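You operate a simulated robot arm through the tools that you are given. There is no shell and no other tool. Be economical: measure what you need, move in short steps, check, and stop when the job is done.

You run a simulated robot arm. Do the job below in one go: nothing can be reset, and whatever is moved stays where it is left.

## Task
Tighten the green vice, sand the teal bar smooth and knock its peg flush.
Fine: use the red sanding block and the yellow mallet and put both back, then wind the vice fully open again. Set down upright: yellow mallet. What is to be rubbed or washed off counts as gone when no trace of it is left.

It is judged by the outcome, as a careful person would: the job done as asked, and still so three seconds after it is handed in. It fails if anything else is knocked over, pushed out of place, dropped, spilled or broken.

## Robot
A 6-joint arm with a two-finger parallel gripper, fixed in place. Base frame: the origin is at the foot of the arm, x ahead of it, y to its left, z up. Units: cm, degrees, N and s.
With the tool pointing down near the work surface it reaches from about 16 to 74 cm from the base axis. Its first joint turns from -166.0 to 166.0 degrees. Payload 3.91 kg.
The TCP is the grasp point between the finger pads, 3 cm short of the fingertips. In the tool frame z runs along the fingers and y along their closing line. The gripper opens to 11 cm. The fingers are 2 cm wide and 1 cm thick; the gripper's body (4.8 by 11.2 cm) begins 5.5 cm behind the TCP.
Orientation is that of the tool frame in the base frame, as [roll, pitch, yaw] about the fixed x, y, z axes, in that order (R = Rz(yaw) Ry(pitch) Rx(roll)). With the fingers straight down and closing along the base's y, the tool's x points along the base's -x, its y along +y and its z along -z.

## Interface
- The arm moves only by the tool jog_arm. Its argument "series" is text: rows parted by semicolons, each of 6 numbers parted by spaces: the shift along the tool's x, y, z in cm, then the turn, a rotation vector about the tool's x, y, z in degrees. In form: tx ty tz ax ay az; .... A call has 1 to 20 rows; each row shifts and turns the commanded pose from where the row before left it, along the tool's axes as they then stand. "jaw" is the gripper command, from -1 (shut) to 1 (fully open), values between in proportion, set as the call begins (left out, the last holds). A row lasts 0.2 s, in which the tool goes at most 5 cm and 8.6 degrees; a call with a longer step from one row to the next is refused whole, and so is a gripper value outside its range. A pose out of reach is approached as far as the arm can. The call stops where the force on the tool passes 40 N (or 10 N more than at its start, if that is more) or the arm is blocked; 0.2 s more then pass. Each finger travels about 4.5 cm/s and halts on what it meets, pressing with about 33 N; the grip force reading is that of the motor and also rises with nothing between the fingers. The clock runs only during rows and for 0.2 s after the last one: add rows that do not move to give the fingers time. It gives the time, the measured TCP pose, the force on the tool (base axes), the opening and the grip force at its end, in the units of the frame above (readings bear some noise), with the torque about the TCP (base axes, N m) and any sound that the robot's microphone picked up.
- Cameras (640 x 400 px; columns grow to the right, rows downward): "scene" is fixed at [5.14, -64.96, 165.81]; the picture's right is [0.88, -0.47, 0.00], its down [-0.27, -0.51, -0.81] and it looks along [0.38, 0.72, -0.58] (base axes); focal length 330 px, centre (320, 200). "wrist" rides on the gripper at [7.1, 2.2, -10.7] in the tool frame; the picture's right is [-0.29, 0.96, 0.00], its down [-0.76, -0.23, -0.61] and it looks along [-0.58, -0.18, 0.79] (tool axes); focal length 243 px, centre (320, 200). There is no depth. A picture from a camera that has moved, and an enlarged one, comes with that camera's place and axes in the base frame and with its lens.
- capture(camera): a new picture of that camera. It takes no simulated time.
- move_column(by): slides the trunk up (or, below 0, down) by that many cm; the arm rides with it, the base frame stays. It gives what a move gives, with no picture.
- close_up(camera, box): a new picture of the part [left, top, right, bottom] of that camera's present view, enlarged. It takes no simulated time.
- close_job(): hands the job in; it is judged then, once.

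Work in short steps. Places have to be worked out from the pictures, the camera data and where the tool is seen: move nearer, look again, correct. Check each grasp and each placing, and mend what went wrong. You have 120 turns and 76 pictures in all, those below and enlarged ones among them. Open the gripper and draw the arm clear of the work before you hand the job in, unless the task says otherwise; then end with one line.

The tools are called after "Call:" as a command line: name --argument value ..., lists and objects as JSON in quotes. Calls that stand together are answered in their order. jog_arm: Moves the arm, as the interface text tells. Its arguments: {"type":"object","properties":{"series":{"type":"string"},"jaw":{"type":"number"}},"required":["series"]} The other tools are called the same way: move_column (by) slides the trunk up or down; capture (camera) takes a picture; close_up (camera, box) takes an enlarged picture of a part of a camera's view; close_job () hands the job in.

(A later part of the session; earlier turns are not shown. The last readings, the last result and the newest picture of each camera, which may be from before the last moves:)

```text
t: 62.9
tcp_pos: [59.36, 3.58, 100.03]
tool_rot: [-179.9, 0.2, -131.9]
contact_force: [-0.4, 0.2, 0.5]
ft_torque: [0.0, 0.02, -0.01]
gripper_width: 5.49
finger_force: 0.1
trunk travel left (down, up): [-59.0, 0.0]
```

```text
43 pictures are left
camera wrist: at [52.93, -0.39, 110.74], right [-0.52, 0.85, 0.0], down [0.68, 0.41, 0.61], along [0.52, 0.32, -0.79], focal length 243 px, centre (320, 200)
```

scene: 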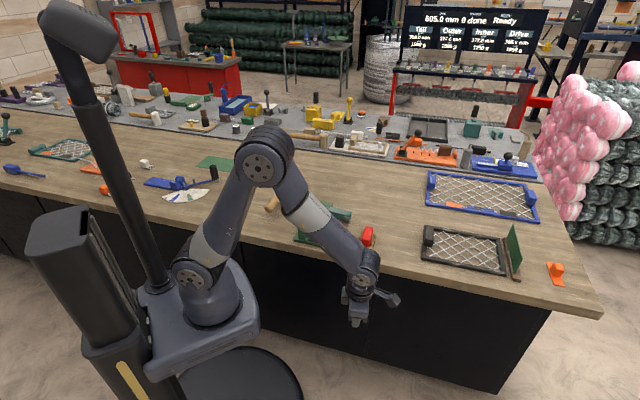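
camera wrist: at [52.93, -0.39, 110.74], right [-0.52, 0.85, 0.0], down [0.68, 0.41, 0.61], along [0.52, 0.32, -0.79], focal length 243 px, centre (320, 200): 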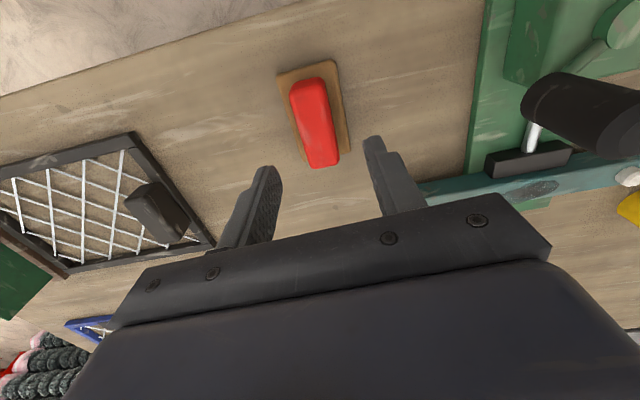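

Fine correction: grip heading ≈44°, centre ≈(59.5,3.15). I correct and descend to z≈90.8, then look before closing.

Call:
jog_arm --series "0.22 -0.38 3 0 0 4;0 0 3 0 0 0;0 0 1.5 0 0 0;0 0 0 0 0 0"

Call:
capture --camera "wrist"

Call:
close_up --camera "scene" --box '[332, 190, 412, 250]'

```text
t: 63.9
tcp_pos: [59.52, 3.03, 92.34]
tool_rot: [-180.0, 0.3, -135.9]
contact_force: [-0.4, 0.6, -0.6]
ft_torque: [-0.03, -0.03, -0.04]
gripper_width: 5.48
finger_force: 0.0
trunk travel left (down, up): [-59.0, 0.0]
```

```text
42 pictures are left
camera wrist: at [52.88, -0.42, 103.1], right [-0.46, 0.89, 0.0], down [0.7, 0.36, 0.61], along [0.54, 0.28, -0.79], focal length 243 px, centre (320, 200)
```

wrist: 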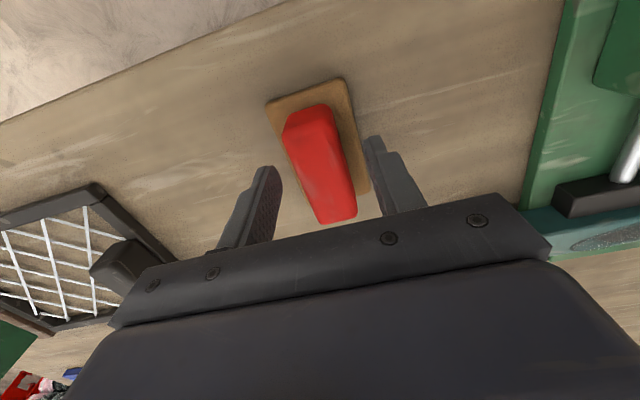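

```text
6.67 times, centred on (372, 220) of scene
camera zoom: at [5.14, -64.96, 165.81], right [0.88, -0.47, 0.0], down [-0.27, -0.51, -0.81], along [0.38, 0.72, -0.58], focal length 2197 px, centre (-27, 67)
```

zoom: 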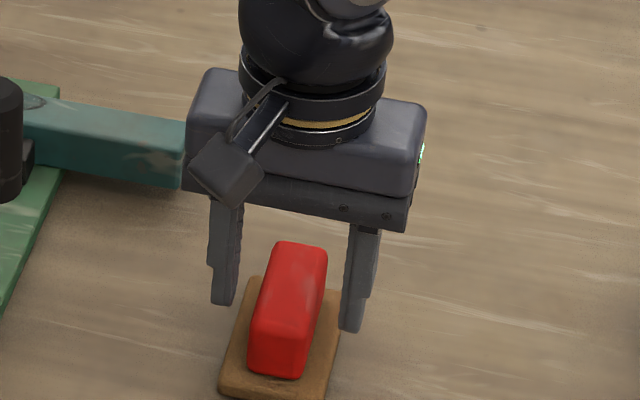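

Jaws straddle the red grip well. I lower 1.3 cm and close.

Call:
jog_arm --series "0 0 1.3 0 0 0;0 0 0 0 0 0"

Call:
jog_arm --series "0 0 0 0 0 0;0 0 0 0 0 0;0 0 0 0 0 0;0 0 0 0 0 0" --jaw -1

Call:
capture --camera "wrist"

```text
t: 64.5
tcp_pos: [59.59, 2.96, 91.17]
tool_rot: [-179.9, 0.2, -135.9]
contact_force: [-1.2, -1.1, 0.3]
ft_torque: [0.01, 0.01, -0.04]
gripper_width: 5.52
finger_force: 0.0
trunk travel left (down, up): [-59.0, 0.0]
```

```text
t: 65.5
tcp_pos: [59.55, 2.97, 91.16]
tool_rot: [-179.8, 0.2, -135.8]
contact_force: [-0.5, -0.2, 0.5]
ft_torque: [0.06, 0.01, 0.03]
gripper_width: 2.94
finger_force: 32.7
trunk travel left (down, up): [-59.0, 0.0]
```

```text
40 pictures are left
camera wrist: at [52.84, -0.43, 101.9], right [-0.46, 0.89, 0.0], down [0.7, 0.36, 0.61], along [0.54, 0.28, -0.79], focal length 243 px, centre (320, 200)
```

wrist: 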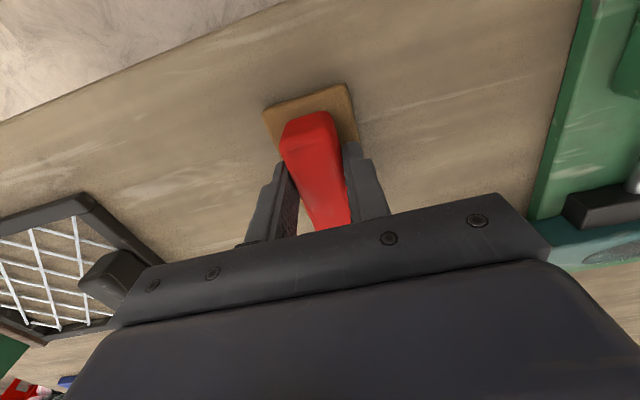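

Grip holds (2.94 cm). Grasp pose recorded: (59.55, 2.97, 91.16), yaw -135.8. I lift and carry it over the grey patch at about (53.6,24.4).

Call:
jog_arm --series "0 0 -2 0 0 0;0 0 -4 0 0 0;0 0 -4.5 0 0 0;0 0 -4.5 0 0 0;-2.14 3.89 0 0 0 0;-2.14 3.89 0 0 0 0;-2.14 3.89 0 0 0 0;-2.14 3.89 0 0 0 0;-2.14 3.89 0 0 0 0;0 0 0 0 0 0"

Call:
capture --camera "wrist"

Call:
close_up --camera "scene" --box '[250, 160, 410, 260]'

```text
t: 67.7
tcp_pos: [53.43, 24.37, 106.32]
tool_rot: [-179.9, 0.1, -135.9]
contact_force: [0.1, 0.6, -1.0]
ft_torque: [-0.01, -0.05, -0.03]
gripper_width: 2.92
finger_force: 33.0
trunk travel left (down, up): [-59.0, 0.0]
```

```text
39 pictures are left
camera wrist: at [46.77, 20.92, 117.05], right [-0.46, 0.89, 0.0], down [0.7, 0.36, 0.61], along [0.54, 0.28, -0.79], focal length 243 px, centre (320, 200)
```

wrist: 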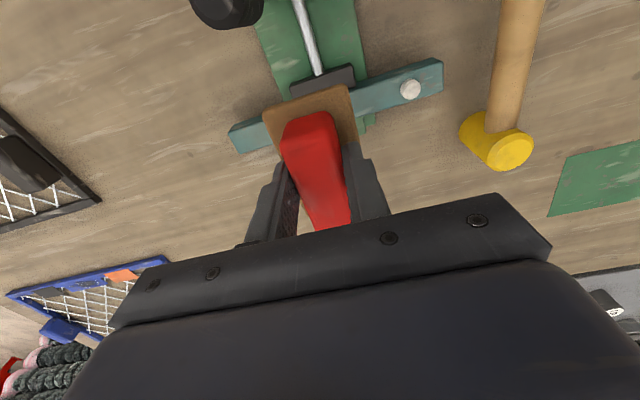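

```text
4.00 times, centred on (330, 210) of scene
camera zoom: at [5.14, -64.96, 165.81], right [0.88, -0.47, 0.0], down [-0.27, -0.51, -0.81], along [0.38, 0.72, -0.58], focal length 1318 px, centre (280, 160)
```

zoom: 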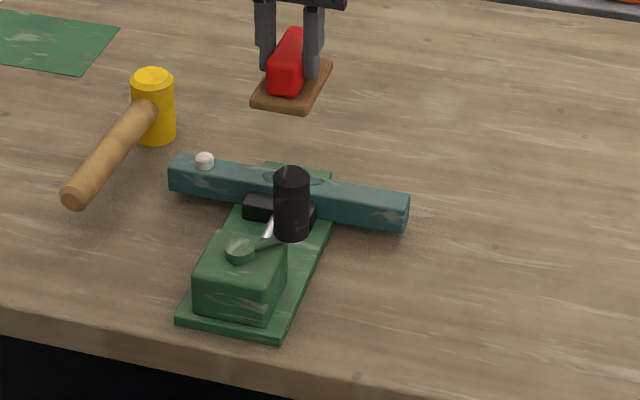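

Bar and patch lie under the block. I descend in steps until contact is felt.

Call:
jog_arm --series "-0.6 0 4 0 0 0;0 0 3.5 0 0 0;0 0 0 0 0 0"

Call:
jog_arm --series "0 0 0.5 0 0 0;0 0 0.5 0 0 0;0 0 0.5 0 0 0;0 0 0 0 0 0"

Call:
close_up --camera "scene" --box '[270, 160, 390, 235]'

```text
t: 68.5
tcp_pos: [53.94, 24.82, 98.89]
tool_rot: [-179.8, 0.1, -135.9]
contact_force: [0.6, -0.4, -0.8]
ft_torque: [-0.01, -0.02, -0.02]
gripper_width: 2.94
finger_force: 32.5
trunk travel left (down, up): [-59.0, 0.0]
```

```text
t: 69.5
tcp_pos: [54.2, 24.89, 97.38]
tool_rot: [-179.9, 0.2, -135.9]
contact_force: [-0.9, 0.4, 0.1]
ft_torque: [0.01, 0.02, -0.02]
gripper_width: 2.91
finger_force: 33.4
trunk travel left (down, up): [-59.0, 0.0]
```

```text
5.33 times, centred on (330, 198) of scene
camera zoom: at [5.14, -64.96, 165.81], right [0.88, -0.47, 0.0], down [-0.27, -0.51, -0.81], along [0.38, 0.72, -0.58], focal length 1757 px, centre (267, 213)
```

zoom: 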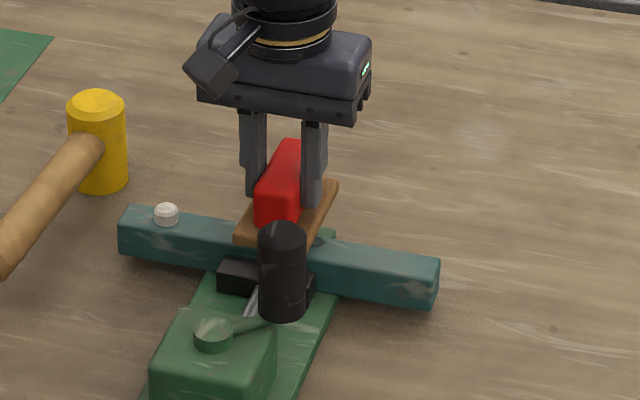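

Nearly down; continuing to contact in small steps.

Call:
jog_arm --series "0 0 0.4 0 0 0;0 0 0.4 0 0 0;0 0 0.3 0 0 0;0 0 0 0 0 0"

```text
t: 70.5
tcp_pos: [54.16, 25.03, 96.04]
tool_rot: [-179.9, 0.2, -135.9]
contact_force: [-0.4, 0.3, -1.5]
ft_torque: [-0.05, 0.01, 0.01]
gripper_width: 2.94
finger_force: 33.2
trunk travel left (down, up): [-59.0, 0.0]
```

Call:
jog_arm --series "0 0 0.2 0 0 0;0 0 0.2 0 0 0;0 0 0.2 0 0 0;0 0 0 0 0 0"

```text
t: 71.5
tcp_pos: [54.21, 24.8, 95.47]
tool_rot: [-179.9, 0.3, -135.8]
contact_force: [-0.4, 0.5, -0.9]
ft_torque: [-0.01, 0.01, 0.02]
gripper_width: 2.93
finger_force: 33.6
trunk travel left (down, up): [-59.0, 0.0]
```

No contact yet; lower further in small steps.

Call:
jog_arm --series "0 0 0.2 0 0 0;0 0 0.2 0 0 0;0 0 0 0 0 0"

Call:
jog_arm --series "0 0 0.2 0 0 0;0 0 0.2 0 0 0;0 0 0 0 0 0"

Call:
close_up --camera "scene" --box '[270, 160, 390, 235]'

```text
t: 72.3
tcp_pos: [54.18, 24.78, 95.3]
tool_rot: [-179.7, 0.4, -135.9]
contact_force: [-0.5, -1.7, 17.6]
ft_torque: [0.07, 0.19, 0.03]
gripper_width: 2.96
finger_force: 33.1
trunk travel left (down, up): [-59.0, 0.0]
```

```text
t: 73.0
tcp_pos: [54.12, 24.78, 95.32]
tool_rot: [-179.7, 0.6, -135.9]
contact_force: [-7.5, -4.3, 18.2]
ft_torque: [-0.21, 0.6, 0.04]
gripper_width: 2.95
finger_force: 33.1
trunk travel left (down, up): [-59.0, 0.0]
stopped in row 3: the force on the tool passed its limit at 41 N (the readings are from after the stop); the commanded pose is now the measured one
```

```text
5.33 times, centred on (330, 198) of scene
camera zoom: at [5.14, -64.96, 165.81], right [0.88, -0.47, 0.0], down [-0.27, -0.51, -0.81], along [0.38, 0.72, -0.58], focal length 1757 px, centre (267, 213)
```

zoom: 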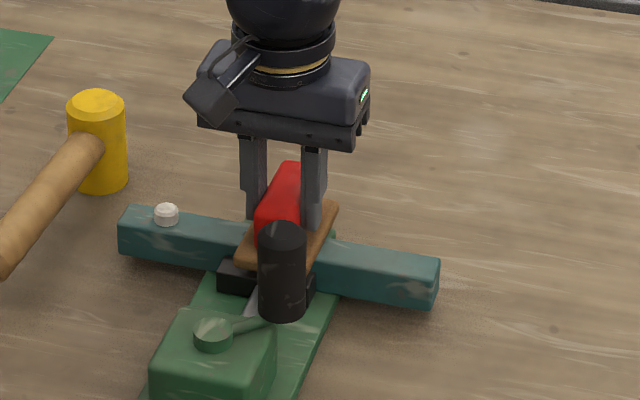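

Contact at z≈95.3 with ~18 N pressing. I rub back and forth along the bar (tool ±y).

Call:
jog_arm --series "0 0.8 0 0 0 0;0 0.8 0 0 0 0;0 0.8 0 0 0 0;0 -0.8 0 0 0 0;0 -0.8 0 0 0 0;0 -0.8 0 0 0 0;0 -0.8 0 0 0 0;0 -0.8 0 0 0 0;0 -0.8 0 0 0 0;0 0.8 0 0 0 0;0 0.8 0 0 0 0;0 0.8 0 0 0 0;0 0.8 0 0 0 0;0 0.8 0 0 0 0;0 0.8 0 0 0 0;0 -0.8 0 0 0 0;0 -0.8 0 0 0 0;0 -0.8 0 0 0 0"

Call:
close_up --camera "scene" --box '[270, 160, 390, 235]'

```text
t: 76.5
tcp_pos: [52.79, 26.35, 95.27]
tool_rot: [179.9, 0.7, -135.8]
contact_force: [-12.2, 4.4, 17.0]
ft_torque: [-0.1, 0.51, -0.14]
gripper_width: 2.96
finger_force: 32.8
trunk travel left (down, up): [-59.0, 0.0]
stopped in row 17: the force on the tool passed its limit at 42 N (the readings are from after the stop); the commanded pose is now the measured one
```

```text
5.33 times, centred on (330, 198) of scene
camera zoom: at [5.14, -64.96, 165.81], right [0.88, -0.47, 0.0], down [-0.27, -0.51, -0.81], along [0.38, 0.72, -0.58], focal length 1757 px, centre (267, 213)
```

zoom: 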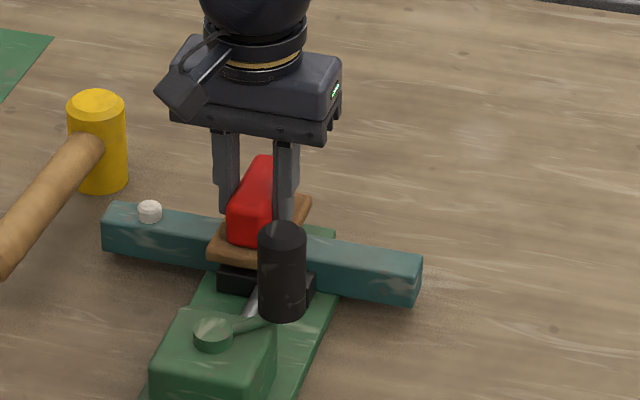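

The bar slid about 1 cm along the jaws under the rubbing, so the clamping is weak. I lift the block and inspect the patch and the jaws.

Call:
jog_arm --series "0 0 -3 0 0 0;0 0 -4 0 0 0;0 0 -4 0 0 0;4.5 0 0 0 0 0;4.5 0 0 0 0 0;0 0 0 0 0 0"

Call:
close_up --camera "wrist" --box '[200, 0, 520, 200]'

Call:
close_up --camera "scene" --box '[285, 190, 365, 240]'

```text
t: 77.9
tcp_pos: [46.48, 19.94, 106.04]
tool_rot: [179.9, 0.7, -135.8]
contact_force: [0.6, 0.7, -0.7]
ft_torque: [-0.02, -0.02, -0.02]
gripper_width: 2.96
finger_force: 32.7
trunk travel left (down, up): [-59.0, 0.0]
```

```text
2.00 times, centred on (360, 100) of wrist
camera zoom: at [39.78, 16.43, 116.8], right [-0.46, 0.89, 0.0], down [0.7, 0.36, 0.62], along [0.55, 0.28, -0.79], focal length 485 px, centre (240, 400)
```

zoom: 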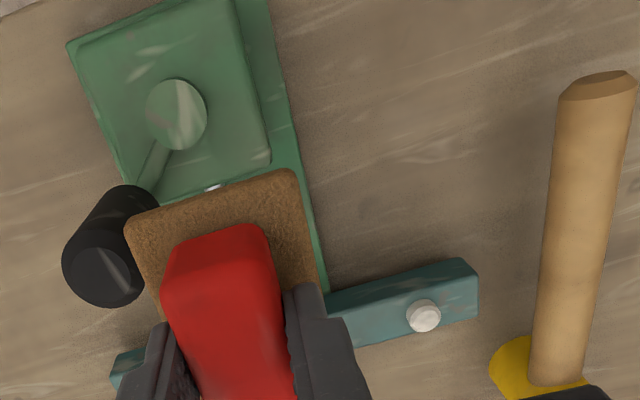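

```text
8.00 times, centred on (325, 215) of scene
camera zoom: at [5.14, -64.96, 165.81], right [0.88, -0.47, 0.0], down [-0.27, -0.51, -0.81], along [0.38, 0.72, -0.58], focal length 2636 px, centre (280, 80)
```

zoom: 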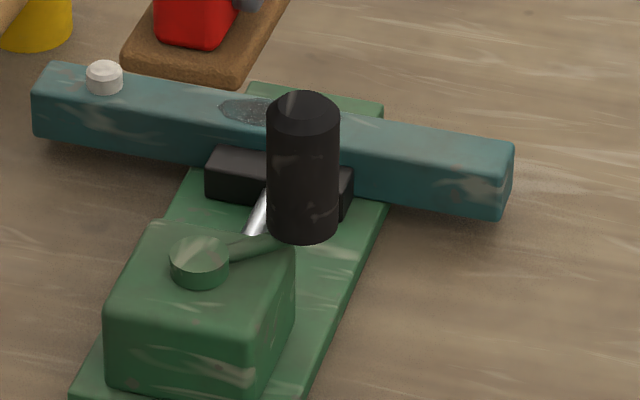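

The patch is still there and the crank has not moved. I will rub with lighter pressure so the bar isn't dragged. First back over the patch, just above contact.

Call:
jog_arm --series "-4.4 -0.36 0 0 0.5 0;-4.4 -0.36 0 0 0 0;0 0 4 0 0 0;0 0 4 0 0 0;0 0 2.3 0 0 0;0 0 0 0 0 0"

Call:
jog_arm --series "0 0 0.1 0 0 0;0 0 0.1 0 0 0;0 0 0 0 0 0"

```text
t: 79.3
tcp_pos: [53.36, 25.45, 95.78]
tool_rot: [-180.0, 0.1, -135.9]
contact_force: [1.0, 0.5, -0.8]
ft_torque: [-0.01, 0.01, -0.01]
gripper_width: 2.93
finger_force: 32.7
trunk travel left (down, up): [-59.0, 0.0]
```

```text
t: 80.1
tcp_pos: [53.3, 25.57, 95.67]
tool_rot: [179.8, 0.1, -135.9]
contact_force: [0.3, 0.3, -0.5]
ft_torque: [-0.03, 0.0, 0.02]
gripper_width: 2.94
finger_force: 33.4
trunk travel left (down, up): [-59.0, 0.0]
```

Call:
jog_arm --series "0 0 0.1 0 0 0;0 0 0.1 0 0 0;0 0 0 0 0 0"

Call:
jog_arm --series "0 0 0.06 0 0 0;0 0 0 0 0 0"

```text
t: 80.9
tcp_pos: [53.28, 25.65, 95.28]
tool_rot: [179.8, 0.1, -135.9]
contact_force: [-0.4, -0.3, 0.1]
ft_torque: [-0.01, 0.04, -0.01]
gripper_width: 2.95
finger_force: 33.0
trunk travel left (down, up): [-59.0, 0.0]
```

```text
t: 81.5
tcp_pos: [53.24, 25.64, 95.17]
tool_rot: [-179.9, 0.2, -135.9]
contact_force: [-2.2, -0.3, 3.3]
ft_torque: [0.04, -0.01, 0.04]
gripper_width: 2.95
finger_force: 32.2
trunk travel left (down, up): [-59.0, 0.0]
```

Light contact (3 N). I add a touch of pressure and rub with moderate strokes.

Call:
jog_arm --series "0 0 0.04 0 0 0;0 0.6 0 0 0 0;0 0.6 0 0 0 0;0 0.6 0 0 0 0;0 -0.6 0 0 0 0;0 -0.6 0 0 0 0;0 -0.6 0 0 0 0;0 -0.6 0 0 0 0;0 -0.6 0 0 0 0;0 -0.6 0 0 0 0;0 0.6 0 0 0 0;0 0.6 0 0 0 0;0 0.6 0 0 0 0;0 0 0 0 0 0"

Call:
close_up --camera "scene" --box '[285, 190, 365, 240]'

```text
t: 84.5
tcp_pos: [53.31, 25.36, 95.32]
tool_rot: [-179.9, 0.2, -135.8]
contact_force: [5.1, -9.2, 16.9]
ft_torque: [-0.27, -0.25, -0.08]
gripper_width: 2.93
finger_force: 32.7
trunk travel left (down, up): [-59.0, 0.0]
```

```text
8.00 times, centred on (325, 215) of scene
camera zoom: at [5.14, -64.96, 165.81], right [0.88, -0.47, 0.0], down [-0.27, -0.51, -0.81], along [0.38, 0.72, -0.58], focal length 2636 px, centre (280, 80)
```

zoom: 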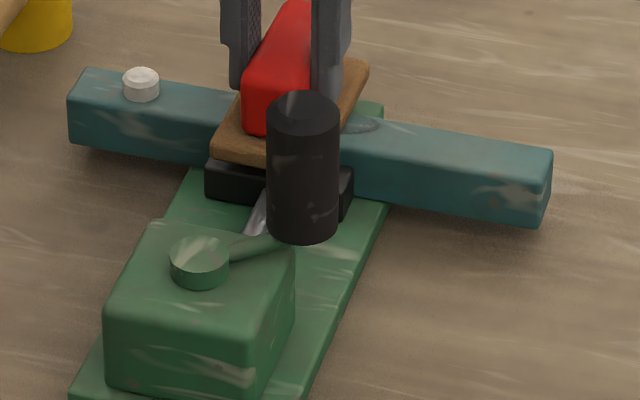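

The bar slides with the block: it is not really clamped. I'll put the sanding block back, and re-tighten the vice. Lift and carry it back, looking at the jaws on the way.

Call:
jog_arm --series "0 0 -3 0 0 0;0 0 -4 0 0 0;0 0 -4 0 0 0;2.23 -4.08 0 0 0 0;2.23 -4.08 0 0 0 0;2.23 -4.08 0 0 0 0;2.23 -4.08 0 0 0 0;2.23 -4.08 0 0 0 0;0 0 0 0 0 0"

Call:
close_up --camera "wrist" --box '[400, 0, 640, 200]'

```text
t: 86.5
tcp_pos: [59.7, 2.87, 106.0]
tool_rot: [179.9, 0.0, -135.9]
contact_force: [-0.2, -0.3, -1.8]
ft_torque: [0.0, 0.01, 0.01]
gripper_width: 2.94
finger_force: 32.6
trunk travel left (down, up): [-59.0, 0.0]
```

```text
2.00 times, centred on (520, 100) of wrist
camera zoom: at [53.08, -0.5, 116.79], right [-0.46, 0.89, 0.0], down [0.71, 0.36, 0.61], along [0.54, 0.28, -0.79], focal length 485 px, centre (-80, 400)
```

zoom: 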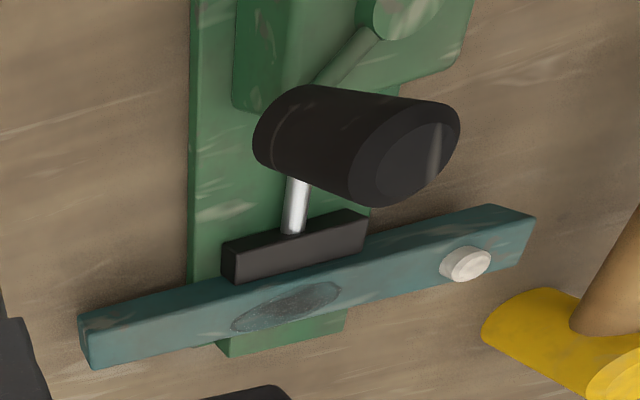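

The jaw touches the bar but presses weakly; the patch looks already paler. I set the block down at its place.

Call:
jog_arm --series "0.05 0.15 4.5 0 0 0;0 0 4.5 0 0 0;0 0 4.5 0 0 0;0 0 0.8 0 0 0;0 0 0 0 0 0"

Call:
jog_arm --series "0 0 0.2 0 0 0;0 0 0.15 0 0 0;0 0 0 0 0 0"

```text
t: 87.7
tcp_pos: [59.63, 3.13, 91.9]
tool_rot: [-179.9, 0.1, -135.9]
contact_force: [-0.2, -0.2, -0.4]
ft_torque: [0.02, 0.0, 0.01]
gripper_width: 2.93
finger_force: 32.6
trunk travel left (down, up): [-59.0, 0.0]
```

```text
t: 88.5
tcp_pos: [59.38, 3.01, 91.55]
tool_rot: [179.9, 0.1, -135.8]
contact_force: [-0.5, 0.2, -0.7]
ft_torque: [0.01, -0.01, -0.01]
gripper_width: 2.94
finger_force: 33.3
trunk travel left (down, up): [-59.0, 0.0]
```

Call:
jog_arm --series "0 0 0.15 0 0 0;0 0 0.15 0 0 0;0 0 0 0 0 0"

Call:
jog_arm --series "0 0 0.08 0 0 0;0 0 0 0 0 0"

```text
t: 89.3
tcp_pos: [59.45, 3.2, 91.27]
tool_rot: [179.9, 0.0, -136.0]
contact_force: [0.2, 0.1, -0.4]
ft_torque: [-0.03, 0.01, 0.04]
gripper_width: 2.94
finger_force: 33.1
trunk travel left (down, up): [-59.0, 0.0]
```

```text
t: 89.9
tcp_pos: [59.36, 3.14, 91.13]
tool_rot: [179.8, 0.1, -135.9]
contact_force: [0.1, -0.3, -0.6]
ft_torque: [-0.01, 0.0, -0.04]
gripper_width: 2.92
finger_force: 32.9
trunk travel left (down, up): [-59.0, 0.0]
```

At the grasp height; I ease a hair lower and release.

Call:
jog_arm --series "0 0 0.07 0 0 0;0 0 0 0 0 0"

Call:
jog_arm --series "0 0 0 0 0 0;0 0 0 0 0 0;0 0 0 0 0 0" --jaw 0

Call:
jog_arm --series "0 0 -4 0 0 0;0 0 -4.5 0 0 0;0 0 -4.5 0 0 0;0 0 -4.5 0 0 0;0 0 0 0 0 0"

Call:
capture --camera "wrist"

```text
t: 90.5
tcp_pos: [59.33, 3.19, 91.13]
tool_rot: [-180.0, 0.1, -136.0]
contact_force: [0.4, -1.6, 2.2]
ft_torque: [0.03, -0.11, -0.08]
gripper_width: 2.95
finger_force: 33.3
trunk travel left (down, up): [-59.0, 0.0]
```

```text
t: 91.3
tcp_pos: [59.27, 3.2, 91.06]
tool_rot: [180.0, 0.2, -135.9]
contact_force: [0.0, -0.6, 0.2]
ft_torque: [-0.01, 0.01, 0.0]
gripper_width: 5.51
finger_force: 0.1
trunk travel left (down, up): [-59.0, 0.0]
```

```text
t: 92.5
tcp_pos: [59.29, 3.35, 108.55]
tool_rot: [179.9, 0.2, -135.9]
contact_force: [-0.5, 0.0, 0.5]
ft_torque: [-0.02, -0.02, 0.01]
gripper_width: 5.49
finger_force: 0.0
trunk travel left (down, up): [-59.0, 0.0]
```

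```text
30 pictures are left
camera wrist: at [52.7, -0.11, 119.29], right [-0.46, 0.89, 0.0], down [0.71, 0.36, 0.61], along [0.54, 0.28, -0.79], focal length 243 px, centre (320, 200)
```

wrist: 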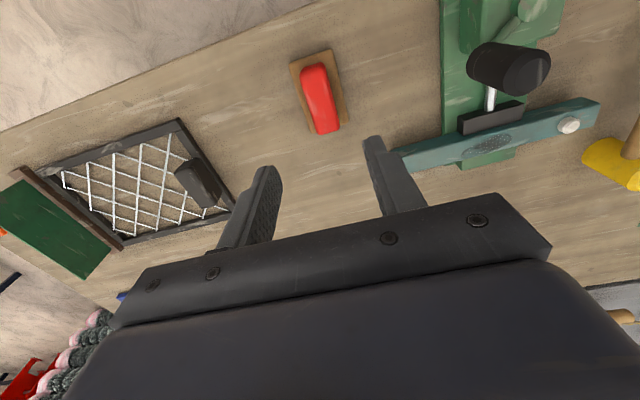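

Block is back in its place. Now I return to the crank (knob at φ≈0°, about (48.5,15.5)), to tighten again and unload it slowly this time.

Call:
jog_arm --series "-0.18 4.06 0 0 0 0;-0.18 4.06 0 0 0 0;-0.18 4.06 0 0 0 0;-0.18 4.06 0 0 0 0;0 0 0 0 0 7.33;0 0 0 0 0 7.33;0 0 0 0 0 7.33;0 0 0 0 0 7.33;0 0 0 0 0 7.33;0 0 0 0 0 7.33;0 0 0 0 0 0" --jaw 0.3

Call:
capture --camera "wrist"

```text
t: 94.9
tcp_pos: [48.51, 15.45, 108.79]
tool_rot: [179.9, 0.0, -180.0]
contact_force: [-1.2, 1.2, 0.4]
ft_torque: [0.02, 0.0, 0.0]
gripper_width: 7.15
finger_force: 0.0
trunk travel left (down, up): [-59.0, 0.0]
```

```text
29 pictures are left
camera wrist: at [41.43, 17.49, 119.49], right [0.29, 0.96, 0.0], down [0.76, -0.23, 0.61], along [0.58, -0.17, -0.79], focal length 243 px, centre (320, 200)
```

wrist: 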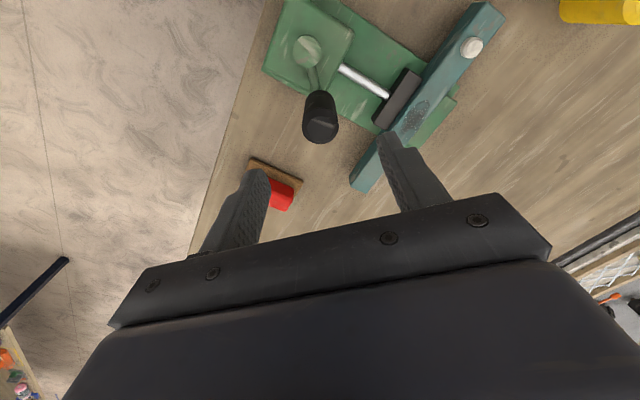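

Knob confirmed at (48.7,15.5). Descend, cage it, and wind clockwise slowly.

Call:
jog_arm --series "-0.1 0 4.2 0 0 0;0 0 4.2 0 0 0;0 0 4.1 0 0 0;0 0 0 0 0 0"

Call:
jog_arm --series "0 0 0 0 0 0;0 0 0 0 0 0;0 0 0 0 0 0;0 0 0 0 0 0" --jaw -0.44

Call:
jog_arm --series "0.012 -0.342 0 0 0 4;0.012 -0.342 0 0 0 4;0 0 0 0 0 0"

Call:
jog_arm --series "0.012 -0.342 0 0 0 4;0.012 -0.342 0 0 0 4;0 0 0 0 0 0"

Call:
jog_arm --series "0.012 -0.342 0 0 0 4;0.012 -0.342 0 0 0 4;0 0 0 0 0 0"

```text
t: 95.9
tcp_pos: [48.86, 15.08, 96.12]
tool_rot: [179.9, 0.1, -179.9]
contact_force: [0.6, -1.1, 0.0]
ft_torque: [0.0, 0.04, 0.0]
gripper_width: 7.15
finger_force: 0.0
trunk travel left (down, up): [-59.0, 0.0]
```

```text
t: 96.9
tcp_pos: [48.92, 15.23, 96.14]
tool_rot: [179.9, 0.0, -179.9]
contact_force: [-1.2, 1.4, -0.1]
ft_torque: [-0.1, -0.01, 0.02]
gripper_width: 3.15
finger_force: 0.9
trunk travel left (down, up): [-59.0, 0.0]
```

```text
t: 97.7
tcp_pos: [48.61, 14.69, 96.16]
tool_rot: [179.9, 0.0, 172.1]
contact_force: [0.2, 3.8, 1.4]
ft_torque: [-0.08, 0.02, 0.01]
gripper_width: 3.29
finger_force: 2.6
trunk travel left (down, up): [-59.0, 0.0]
```

```text
t: 98.5
tcp_pos: [48.48, 13.98, 96.22]
tool_rot: [179.8, 0.0, 164.2]
contact_force: [0.3, 7.6, -0.9]
ft_torque: [-0.19, 0.07, 0.01]
gripper_width: 3.44
finger_force: 3.8
trunk travel left (down, up): [-59.0, 0.0]
```

```text
t: 99.3
tcp_pos: [48.34, 13.48, 96.2]
tool_rot: [179.9, 0.1, 156.0]
contact_force: [2.5, 7.7, -3.1]
ft_torque: [-0.22, -0.05, 0.03]
gripper_width: 3.53
finger_force: 4.7
trunk travel left (down, up): [-59.0, 0.0]
```

Force rises steadily (8 N). I grip firmly, wind to about -50° and then check how it behaves on slow unloading.

Call:
jog_arm --series "0 0 0 0 0 0;0 0 0 0 0 0" --jaw -1

Call:
jog_arm --series "0.012 -0.342 0 0 0 4;0.012 -0.342 0 0 0 4;0.012 -0.342 0 0 0 4;0.012 -0.342 0 0 0 4;0.012 -0.342 0 0 0 4;0.012 -0.342 0 0 0 4;0 0 0 0 0 0;0 0 0 0 0 0"

Call:
jog_arm --series "0.012 0.342 0 0 0 -4;0 0 0 0 0 0"

Call:
jog_arm --series "0.012 0.342 0 0 0 -4;0 0 0 0 0 0"

Call:
jog_arm --series "0.012 0.342 0 0 0 -4;0 0 0 0 0 0"

```text
t: 99.9
tcp_pos: [48.17, 13.37, 96.21]
tool_rot: [179.9, 0.0, 156.1]
contact_force: [2.7, 7.6, -0.3]
ft_torque: [-1.03, 0.29, 0.0]
gripper_width: 3.08
finger_force: 45.2
trunk travel left (down, up): [-59.0, 0.0]
```

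```text
t: 101.7
tcp_pos: [47.12, 11.93, 96.12]
tool_rot: [179.9, 0.2, 132.0]
contact_force: [3.6, 20.5, 16.4]
ft_torque: [-0.84, 0.76, 0.0]
gripper_width: 3.11
finger_force: 45.3
trunk travel left (down, up): [-59.0, 0.0]
```

```text
t: 102.3
tcp_pos: [47.26, 12.09, 96.21]
tool_rot: [179.8, 0.1, 136.2]
contact_force: [1.8, 15.9, 30.2]
ft_torque: [-1.12, 1.14, 0.04]
gripper_width: 3.1
finger_force: 44.7
trunk travel left (down, up): [-59.0, 0.0]
```

```text
t: 102.9
tcp_pos: [47.53, 12.17, 96.19]
tool_rot: [179.8, 0.2, 140.2]
contact_force: [4.1, 11.9, 28.3]
ft_torque: [-1.22, 0.56, 0.0]
gripper_width: 3.09
finger_force: 45.0
trunk travel left (down, up): [-59.0, 0.0]
```

```text
t: 103.5
tcp_pos: [47.63, 12.47, 96.3]
tool_rot: [179.9, 0.1, 144.3]
contact_force: [6.5, 8.0, 21.5]
ft_torque: [-1.3, 0.12, 0.0]
gripper_width: 3.1
finger_force: 45.2
trunk travel left (down, up): [-59.0, 0.0]
```

Resistance is elastic with some friction hysteresis, so a slow unload should leave the most clamp. I keep easing back until the crank force is about zero.

Call:
jog_arm --series "0.012 0.342 0 0 0 -4;0 0 0 0 0 0"

Call:
jog_arm --series "0.012 0.342 0 0 0 -4;0 0 0 0 0 0"

Call:
jog_arm --series "0.012 0.342 0 0 0 -4;0 0 0 0 0 0;0 0 0 0 0 0"

```text
t: 104.1
tcp_pos: [47.91, 12.81, 96.1]
tool_rot: [-179.9, -0.2, 148.2]
contact_force: [6.6, 5.0, 7.3]
ft_torque: [-1.23, -0.25, 0.0]
gripper_width: 3.14
finger_force: 45.4
trunk travel left (down, up): [-59.0, 0.0]
```

```text
t: 104.7
tcp_pos: [48.07, 13.18, 96.19]
tool_rot: [179.9, -0.1, 152.3]
contact_force: [7.4, 3.5, -3.5]
ft_torque: [-0.95, 0.17, 0.03]
gripper_width: 3.08
finger_force: 44.9
trunk travel left (down, up): [-59.0, 0.0]
```

```text
t: 105.5
tcp_pos: [48.18, 13.4, 96.06]
tool_rot: [-180.0, 0.0, 156.3]
contact_force: [9.1, 1.4, -8.5]
ft_torque: [-1.07, 0.48, -0.03]
gripper_width: 3.08
finger_force: 44.8
trunk travel left (down, up): [-59.0, 0.0]
```

Call:
jog_arm --series "0.012 0.342 0 0 0 -4;0 0 0 0 0 0;0 0 0 0 0 0"

Call:
jog_arm --series "0.012 0.342 0 0 0 -4;0 0 0 0 0 0;0 0 0 0 0 0"

```text
t: 106.3
tcp_pos: [48.4, 13.76, 96.14]
tool_rot: [180.0, -0.2, 160.1]
contact_force: [5.6, 3.0, -10.2]
ft_torque: [-1.07, 0.24, 0.0]
gripper_width: 3.09
finger_force: 45.1
trunk travel left (down, up): [-59.0, 0.0]
```

```text
t: 107.1
tcp_pos: [48.51, 14.08, 96.11]
tool_rot: [180.0, 0.0, 164.2]
contact_force: [4.5, 2.6, 0.1]
ft_torque: [-1.11, 0.61, -0.01]
gripper_width: 3.07
finger_force: 45.0
trunk travel left (down, up): [-59.0, 0.0]
```

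Only ~3 N left at φ≈-16°. I release gently, just opening a little, and look at where the knob stays.

Call:
jog_arm --series "0.006 0.171 0 0 0 -2;0 0 0 0 0 0;0 0 0 0 0 0"

Call:
jog_arm --series "0 0 0 0 0 0;0 0 0 0 0 0" --jaw -0.4

Call:
jog_arm --series "0 0 0 0 0 0;0 0 0 0 0 0;0 0 0 0 0 0;0 0 0 0 0 0" --jaw 0.3

Call:
jog_arm --series "0 0 -4.2 0 0 0;0 0 -4.2 0 0 0;0 0 -4.2 0 0 0;0 0 0 0 0 0"

Call:
capture --camera "wrist"

```text
t: 107.9
tcp_pos: [48.57, 14.22, 96.2]
tool_rot: [179.9, 0.1, 166.3]
contact_force: [6.0, 1.1, 4.3]
ft_torque: [-1.24, 0.11, 0.01]
gripper_width: 3.04
finger_force: 44.9
trunk travel left (down, up): [-59.0, 0.0]
```

```text
t: 108.5
tcp_pos: [48.45, 14.26, 96.14]
tool_rot: [179.9, 0.0, 166.1]
contact_force: [-0.3, 3.2, -1.5]
ft_torque: [-0.07, 0.05, 0.06]
gripper_width: 3.44
finger_force: 1.3
trunk travel left (down, up): [-59.0, 0.0]
```

```text
t: 109.5
tcp_pos: [48.53, 14.27, 96.21]
tool_rot: [179.9, 0.0, 166.1]
contact_force: [-0.6, -0.8, -0.3]
ft_torque: [-0.01, 0.0, 0.0]
gripper_width: 7.18
finger_force: 0.0
trunk travel left (down, up): [-59.0, 0.0]
```

```text
t: 110.5
tcp_pos: [48.75, 14.23, 108.85]
tool_rot: [179.9, 0.0, 166.1]
contact_force: [0.3, 0.1, -0.3]
ft_torque: [0.0, 0.0, 0.01]
gripper_width: 7.15
finger_force: 0.0
trunk travel left (down, up): [-59.0, 0.0]
```

```text
28 pictures are left
camera wrist: at [42.34, 18.0, 119.62], right [0.51, 0.86, 0.0], down [0.68, -0.41, 0.61], along [0.52, -0.31, -0.79], focal length 243 px, centre (320, 200)
```

wrist: 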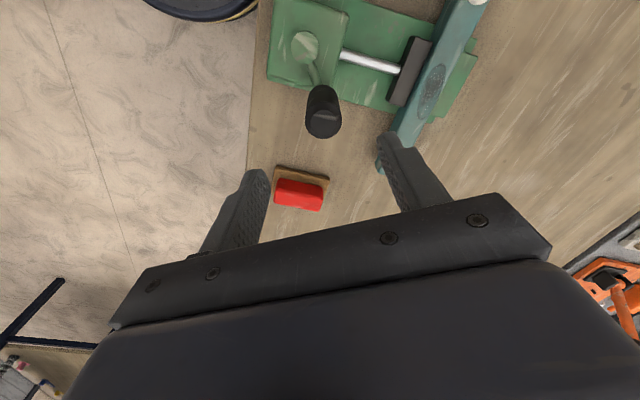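

The crank now rests at about -10° (tighter than before). For sanding I will rub across the bar, where the jaws hold it firmly. Back to the block, same grasp pose.

Call:
jog_arm --series "0 0 0 0 0 -8.28;0 0 0 0 0 -8.28;0 0 0 0 0 -8.28;0 0 0 0 0 -8.28;0 0 0 0 0 -8.28;0 0 0 0 0 -8.28;0 0 0 0 0 -8.28;0.03 -3.82 0 0 0 0;0.03 -3.82 0 0 0 0;0.03 -3.82 0 0 0 0;0.03 -3.82 0 0 0 0;0 0 4.2 0 0 0;0 0 4.2 0 0 0;0 0 4 0 0 0;0 0 0 0 0 0" --jaw 0

Call:
capture --camera "wrist"

```text
t: 113.7
tcp_pos: [58.86, 3.2, 96.54]
tool_rot: [180.0, 0.1, -135.9]
contact_force: [0.3, 1.1, -0.3]
ft_torque: [-0.01, 0.02, -0.01]
gripper_width: 5.5
finger_force: 0.1
trunk travel left (down, up): [-59.0, 0.0]
```

```text
27 pictures are left
camera wrist: at [52.3, -0.27, 107.39], right [-0.46, 0.89, 0.0], down [0.71, 0.36, 0.61], along [0.54, 0.28, -0.79], focal length 243 px, centre (320, 200)
```

wrist: 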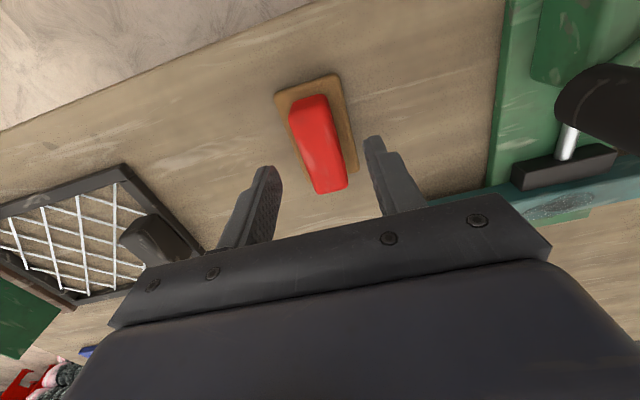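

Call:
jog_arm --series "-0.32 -0.31 3 0 0 0;0 0 2.3 0 0 0;0 0 0 0 0 0"

Call:
jog_arm --series "0 0 0 0 0 0;0 0 0 0 0 0;0 0 0 0 0 0;0 0 0 0 0 0" --jaw -1

Call:
jog_arm --series "0 0 -2 0 0 0;0 0 -4 0 0 0;0 0 -4.5 0 0 0;0 0 -4.5 0 0 0;-2.27 3.81 0 0 0 0;-2.27 3.81 0 0 0 0;-2.27 3.81 0 0 0 0;-2.27 3.81 0 0 0 0;-2.27 3.81 0 0 0 0;0 0 4.5 0 0 0;0 0 4 0 0 0;0 0 0 0 0 0"

```text
t: 114.5
tcp_pos: [59.29, 3.21, 91.05]
tool_rot: [-180.0, 0.1, -136.0]
contact_force: [0.2, 0.5, 0.3]
ft_torque: [-0.03, 0.0, -0.02]
gripper_width: 5.5
finger_force: 0.1
trunk travel left (down, up): [-59.0, 0.0]
```

```text
t: 115.5
tcp_pos: [59.13, 3.28, 91.08]
tool_rot: [180.0, 0.1, -135.9]
contact_force: [0.5, -1.2, -0.6]
ft_torque: [-0.03, -0.04, -0.01]
gripper_width: 2.96
finger_force: 33.5
trunk travel left (down, up): [-59.0, 0.0]
```

```text
t: 118.1
tcp_pos: [54.6, 25.01, 97.66]
tool_rot: [-179.9, 0.1, -136.0]
contact_force: [0.3, -0.5, -1.5]
ft_torque: [0.0, 0.02, 0.0]
gripper_width: 2.93
finger_force: 33.4
trunk travel left (down, up): [-59.0, 0.0]
```

Call:
jog_arm --series "0.4 0 1.1 0 0 0;0 0 1.1 0 0 0;0 0 0.15 0 0 0;0 0 0 0 0 0"

Call:
jog_arm --series "0 0 0.1 0 0 0;0 0 0 0 0 0"

```text
t: 119.1
tcp_pos: [54.17, 24.73, 95.31]
tool_rot: [179.9, 0.2, -135.9]
contact_force: [-0.4, -0.1, 0.0]
ft_torque: [-0.02, -0.01, 0.02]
gripper_width: 2.92
finger_force: 32.5
trunk travel left (down, up): [-59.0, 0.0]
```

```text
t: 119.7
tcp_pos: [54.23, 24.53, 95.33]
tool_rot: [180.0, 0.1, -135.9]
contact_force: [-0.6, 0.9, 7.0]
ft_torque: [0.0, -0.01, 0.02]
gripper_width: 2.95
finger_force: 32.7
trunk travel left (down, up): [-59.0, 0.0]
```

Light contact of 7 N. Now rub across the bar (tool ±x, ±1.4 cm).

Call:
jog_arm --series "0.7 0 0 0 0 0;0.7 0 0 0 0 0;-0.7 0 0 0 0 0;-0.7 0 0 0 0 0;-0.7 0 0 0 0 0;-0.7 0 0 0 0 0;0.7 0 0 0 0 0;0.7 0 0 0 0 0;0.7 0 0 0 0 0;0.7 0 0 0 0 0;-0.7 0 0 0 0 0;-0.7 0 0 0 0 0;-0.7 0 0 0 0 0;-0.7 0 0 0 0 0;0.7 0 0 0 0 0;0.7 0 0 0 0 0;0 0 0 0 0 0"

Call:
close_up --camera "scene" --box '[285, 190, 365, 240]'

```text
t: 123.3
tcp_pos: [54.26, 24.57, 95.27]
tool_rot: [180.0, 0.4, -135.9]
contact_force: [9.5, 9.4, 16.8]
ft_torque: [0.48, -0.42, -0.01]
gripper_width: 2.95
finger_force: 33.3
trunk travel left (down, up): [-59.0, 0.0]
```

```text
8.00 times, centred on (325, 215) of scene
camera zoom: at [5.14, -64.96, 165.81], right [0.88, -0.47, 0.0], down [-0.27, -0.51, -0.81], along [0.38, 0.72, -0.58], focal length 2636 px, centre (280, 80)
```

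zoom: 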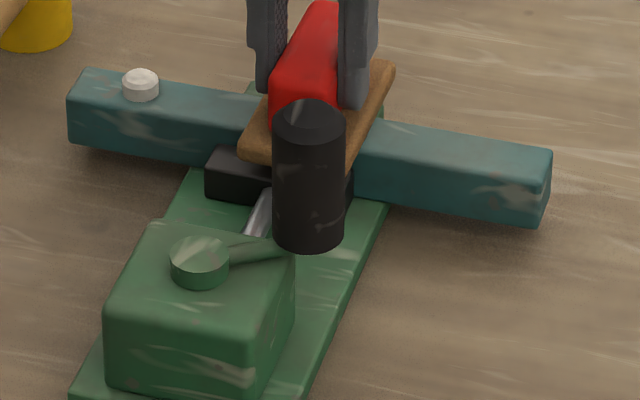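

The bar stays put now. More cross strokes, at slightly shifted positions along the bar (lifting between).

Call:
jog_arm --series "0.7 0 0 0 0 0;0.7 0 0 0 0 0;-0.7 0 0 0 0 0;-0.7 0 0 0 0 0;-0.7 0 0 0 0 0;-0.7 0 0 0 0 0;0.7 0 0 0 0 0;0.7 0 0 0 0 0;0 0 -1 0 0 0;0 1 0 0 0 0;0 0 1 0 0 0;0.7 0 0 0 0 0;0.7 0 0 0 0 0;-0.7 0 0 0 0 0;-0.7 0 0 0 0 0;-0.7 0 0 0 0 0;-0.7 0 0 0 0 0;0.7 0 0 0 0 0;0.7 0 0 0 0 0;0 0 -1 0 0 0"

Call:
jog_arm --series "0 -2 0 0 0 0;0 0 1 0 0 0;0.7 0 0 0 0 0;0.7 0 0 0 0 0;-0.7 0 0 0 0 0;-0.7 0 0 0 0 0;-0.7 0 0 0 0 0;-0.7 0 0 0 0 0;0.7 0 0 0 0 0;0.7 0 0 0 0 0;0.7 0 0 0 0 0;0.7 0 0 0 0 0;-0.7 0 0 0 0 0;-0.7 0 0 0 0 0;0 0 -1 0 0 0;0 0 0 0 0 0"

Call:
jog_arm --series "0 1 -4 0 0 0;0 0 -4 0 0 0;0 0 -3 0 0 0;2.27 -3.81 0 0 0 0;2.27 -3.81 0 0 0 0;2.27 -3.81 0 0 0 0;2.27 -3.81 0 0 0 0;2.27 -3.81 0 0 0 0;0 0 0 0 0 0"

Call:
close_up --camera "wrist" --box '[400, 0, 640, 200]'

```text
t: 127.5
tcp_pos: [53.52, 25.15, 96.12]
tool_rot: [180.0, 0.0, -135.9]
contact_force: [0.4, 0.1, -0.7]
ft_torque: [-0.01, 0.0, 0.0]
gripper_width: 2.94
finger_force: 32.9
trunk travel left (down, up): [-59.0, 0.0]
```

```text
t: 130.9
tcp_pos: [54.79, 23.74, 96.21]
tool_rot: [180.0, 0.1, -135.9]
contact_force: [0.2, 0.1, 0.1]
ft_torque: [-0.04, -0.01, -0.01]
gripper_width: 2.95
finger_force: 32.6
trunk travel left (down, up): [-59.0, 0.0]
```

```text
t: 132.9
tcp_pos: [59.7, 3.02, 107.07]
tool_rot: [179.9, 0.1, -135.9]
contact_force: [0.2, 0.2, -1.1]
ft_torque: [0.0, 0.03, 0.0]
gripper_width: 2.95
finger_force: 32.8
trunk travel left (down, up): [-59.0, 0.0]
```

```text
2.00 times, centred on (520, 100) of wrist
camera zoom: at [53.0, -0.54, 117.85], right [-0.46, 0.89, 0.0], down [0.71, 0.36, 0.61], along [0.54, 0.28, -0.79], focal length 485 px, centre (-80, 400)
```

zoom: 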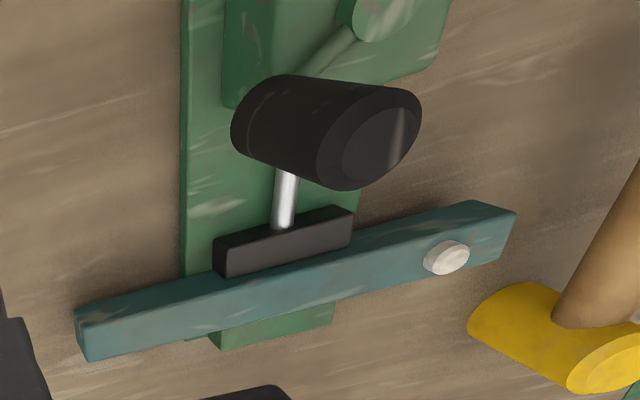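

The patch is gone. I put the block back at its place.

Call:
jog_arm --series "0.15 0.1 4.5 0 0 0;0 0 4.5 0 0 0;0 0 4.5 0 0 0;0 0 1.5 0 0 0;0 0 0 0 0 0"

Call:
jog_arm --series "0 0 0.3 0 0 0;0 0 0.3 0 0 0;0 0 0.2 0 0 0;0 0 0 0 0 0"

```text
t: 134.1
tcp_pos: [59.07, 2.95, 92.22]
tool_rot: [180.0, 0.0, -135.9]
contact_force: [0.5, -0.2, -0.8]
ft_torque: [-0.01, 0.02, 0.0]
gripper_width: 2.94
finger_force: 33.2
trunk travel left (down, up): [-59.0, 0.0]
```

```text
t: 135.1
tcp_pos: [59.0, 2.83, 91.33]
tool_rot: [179.8, 0.0, -135.9]
contact_force: [0.0, 0.7, -0.4]
ft_torque: [0.0, 0.01, -0.02]
gripper_width: 2.92
finger_force: 33.2
trunk travel left (down, up): [-59.0, 0.0]
```

Call:
jog_arm --series "-0.35 0 0 0 0 0;0 0 0.15 0 0 0;0 0 0.1 0 0 0;0 0 0 0 0 0"

Call:
jog_arm --series "0 0 0 0 0 0;0 0 0 0 0 0;0 0 0 0 0 0" --jaw 0

```text
t: 136.1
tcp_pos: [59.23, 3.21, 91.06]
tool_rot: [179.9, 0.1, -135.9]
contact_force: [-1.0, 0.2, -0.7]
ft_torque: [0.02, 0.01, 0.0]
gripper_width: 2.93
finger_force: 33.0
trunk travel left (down, up): [-59.0, 0.0]
```

```text
t: 136.9
tcp_pos: [59.17, 3.07, 91.08]
tool_rot: [179.9, 0.1, -136.0]
contact_force: [-0.4, -0.1, -0.5]
ft_torque: [0.0, -0.03, 0.01]
gripper_width: 5.5
finger_force: 0.1
trunk travel left (down, up): [-59.0, 0.0]
```

Block released. Next the mallet: head upright at about (48,44.6), top z≈93, handle pointing toward heading -139°. I go above its head with jaws across the handle direction.

Call:
jog_arm --series "0 0 -4.3 0 0 0;0 0 -4.3 0 0 0;0 0 -4.3 0 0 0;0 0 -4 0 0 0;-2.31 4.18 0 0 0 0;-2.31 4.18 0 0 0 0;-2.31 4.18 0 0 0 0;-2.31 4.18 0 0 0 0;-2.31 4.18 0 0 0 0;-2.31 4.18 0 0 0 0;-2.31 4.18 0 0 0 0;-2.31 4.18 0 0 0 0;-2.31 4.18 0 0 0 0;0 0 0 0 0 0" --jaw 0.5

Call:
capture --camera "wrist"

```text
t: 139.9
tcp_pos: [47.97, 44.51, 107.74]
tool_rot: [-179.9, 0.1, -135.9]
contact_force: [0.0, -0.8, -0.5]
ft_torque: [-0.03, 0.01, -0.03]
gripper_width: 8.22
finger_force: 0.1
trunk travel left (down, up): [-59.0, 0.0]
```

```text
24 pictures are left
camera wrist: at [41.31, 41.09, 118.54], right [-0.46, 0.89, 0.0], down [0.71, 0.36, 0.61], along [0.54, 0.28, -0.79], focal length 243 px, centre (320, 200)
```

wrist: 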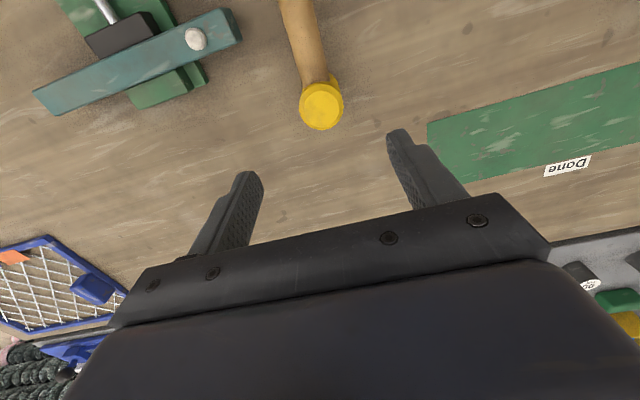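

Head top centre at (47.7,44.7), matching. I align 4° and descend around the head to z≈90.6.

Call:
jog_arm --series "0.04 0.3 0 0 0 4;0 0 4.3 0 0 0;0 0 4.3 0 0 0;0 0 4.3 0 0 0;0 0 0 0 0 0"

Call:
capture --camera "wrist"

```text
t: 141.1
tcp_pos: [47.59, 44.95, 95.14]
tool_rot: [179.9, 0.1, -139.9]
contact_force: [0.0, 0.2, -0.1]
ft_torque: [-0.01, -0.03, 0.01]
gripper_width: 8.24
finger_force: 0.0
trunk travel left (down, up): [-59.0, 0.0]
```

```text
23 pictures are left
camera wrist: at [40.77, 42.04, 105.96], right [-0.39, 0.92, 0.0], down [0.73, 0.31, 0.61], along [0.56, 0.24, -0.79], focal length 243 px, centre (320, 200)
```

wrist: 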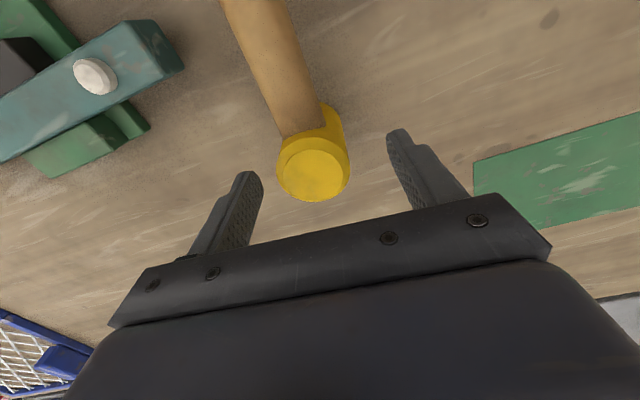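

Call:
jog_arm --series "0 -0.4 2.3 0 0 0;0 0 2.3 0 0 0;0 0 0 0 0 0"

Call:
jog_arm --series "0 0 0 0 0 0;0 0 0 0 0 0;0 0 0 0 0 0;0 0 0 0 0 0;0 0 0 0 0 0" --jaw -1

Call:
jog_arm --series "0 0 -2 0 0 0;0 0 -3 0 0 0;0 0 -4 0 0 0;0 0 0 0 0 0"

Call:
close_up --camera "scene" --box '[250, 150, 370, 225]'

```text
t: 141.9
tcp_pos: [48.0, 44.62, 90.4]
tool_rot: [179.9, 0.1, -139.9]
contact_force: [-0.1, -0.1, -0.6]
ft_torque: [-0.04, 0.03, -0.05]
gripper_width: 8.27
finger_force: 0.0
trunk travel left (down, up): [-59.0, 0.0]
```

```text
t: 143.1
tcp_pos: [47.85, 44.51, 90.42]
tool_rot: [179.9, 0.2, -139.9]
contact_force: [1.6, -2.1, -0.1]
ft_torque: [-0.08, -0.08, 0.01]
gripper_width: 4.4
finger_force: 33.2
trunk travel left (down, up): [-59.0, 0.0]
```

```text
t: 144.1
tcp_pos: [47.98, 44.34, 99.59]
tool_rot: [179.9, 0.1, -140.0]
contact_force: [-0.9, -0.1, -3.3]
ft_torque: [0.02, 0.0, 0.01]
gripper_width: 4.4
finger_force: 32.9
trunk travel left (down, up): [-59.0, 0.0]
```

```text
5.33 times, centred on (310, 188) of scene
camera zoom: at [5.14, -64.96, 165.81], right [0.88, -0.47, 0.0], down [-0.27, -0.51, -0.81], along [0.38, 0.72, -0.58], focal length 1757 px, centre (373, 267)
```

zoom: 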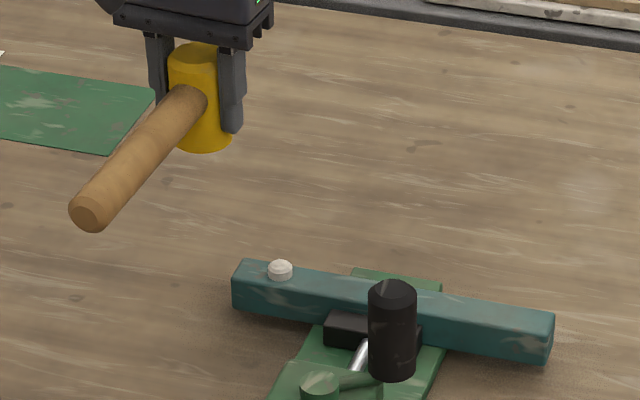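

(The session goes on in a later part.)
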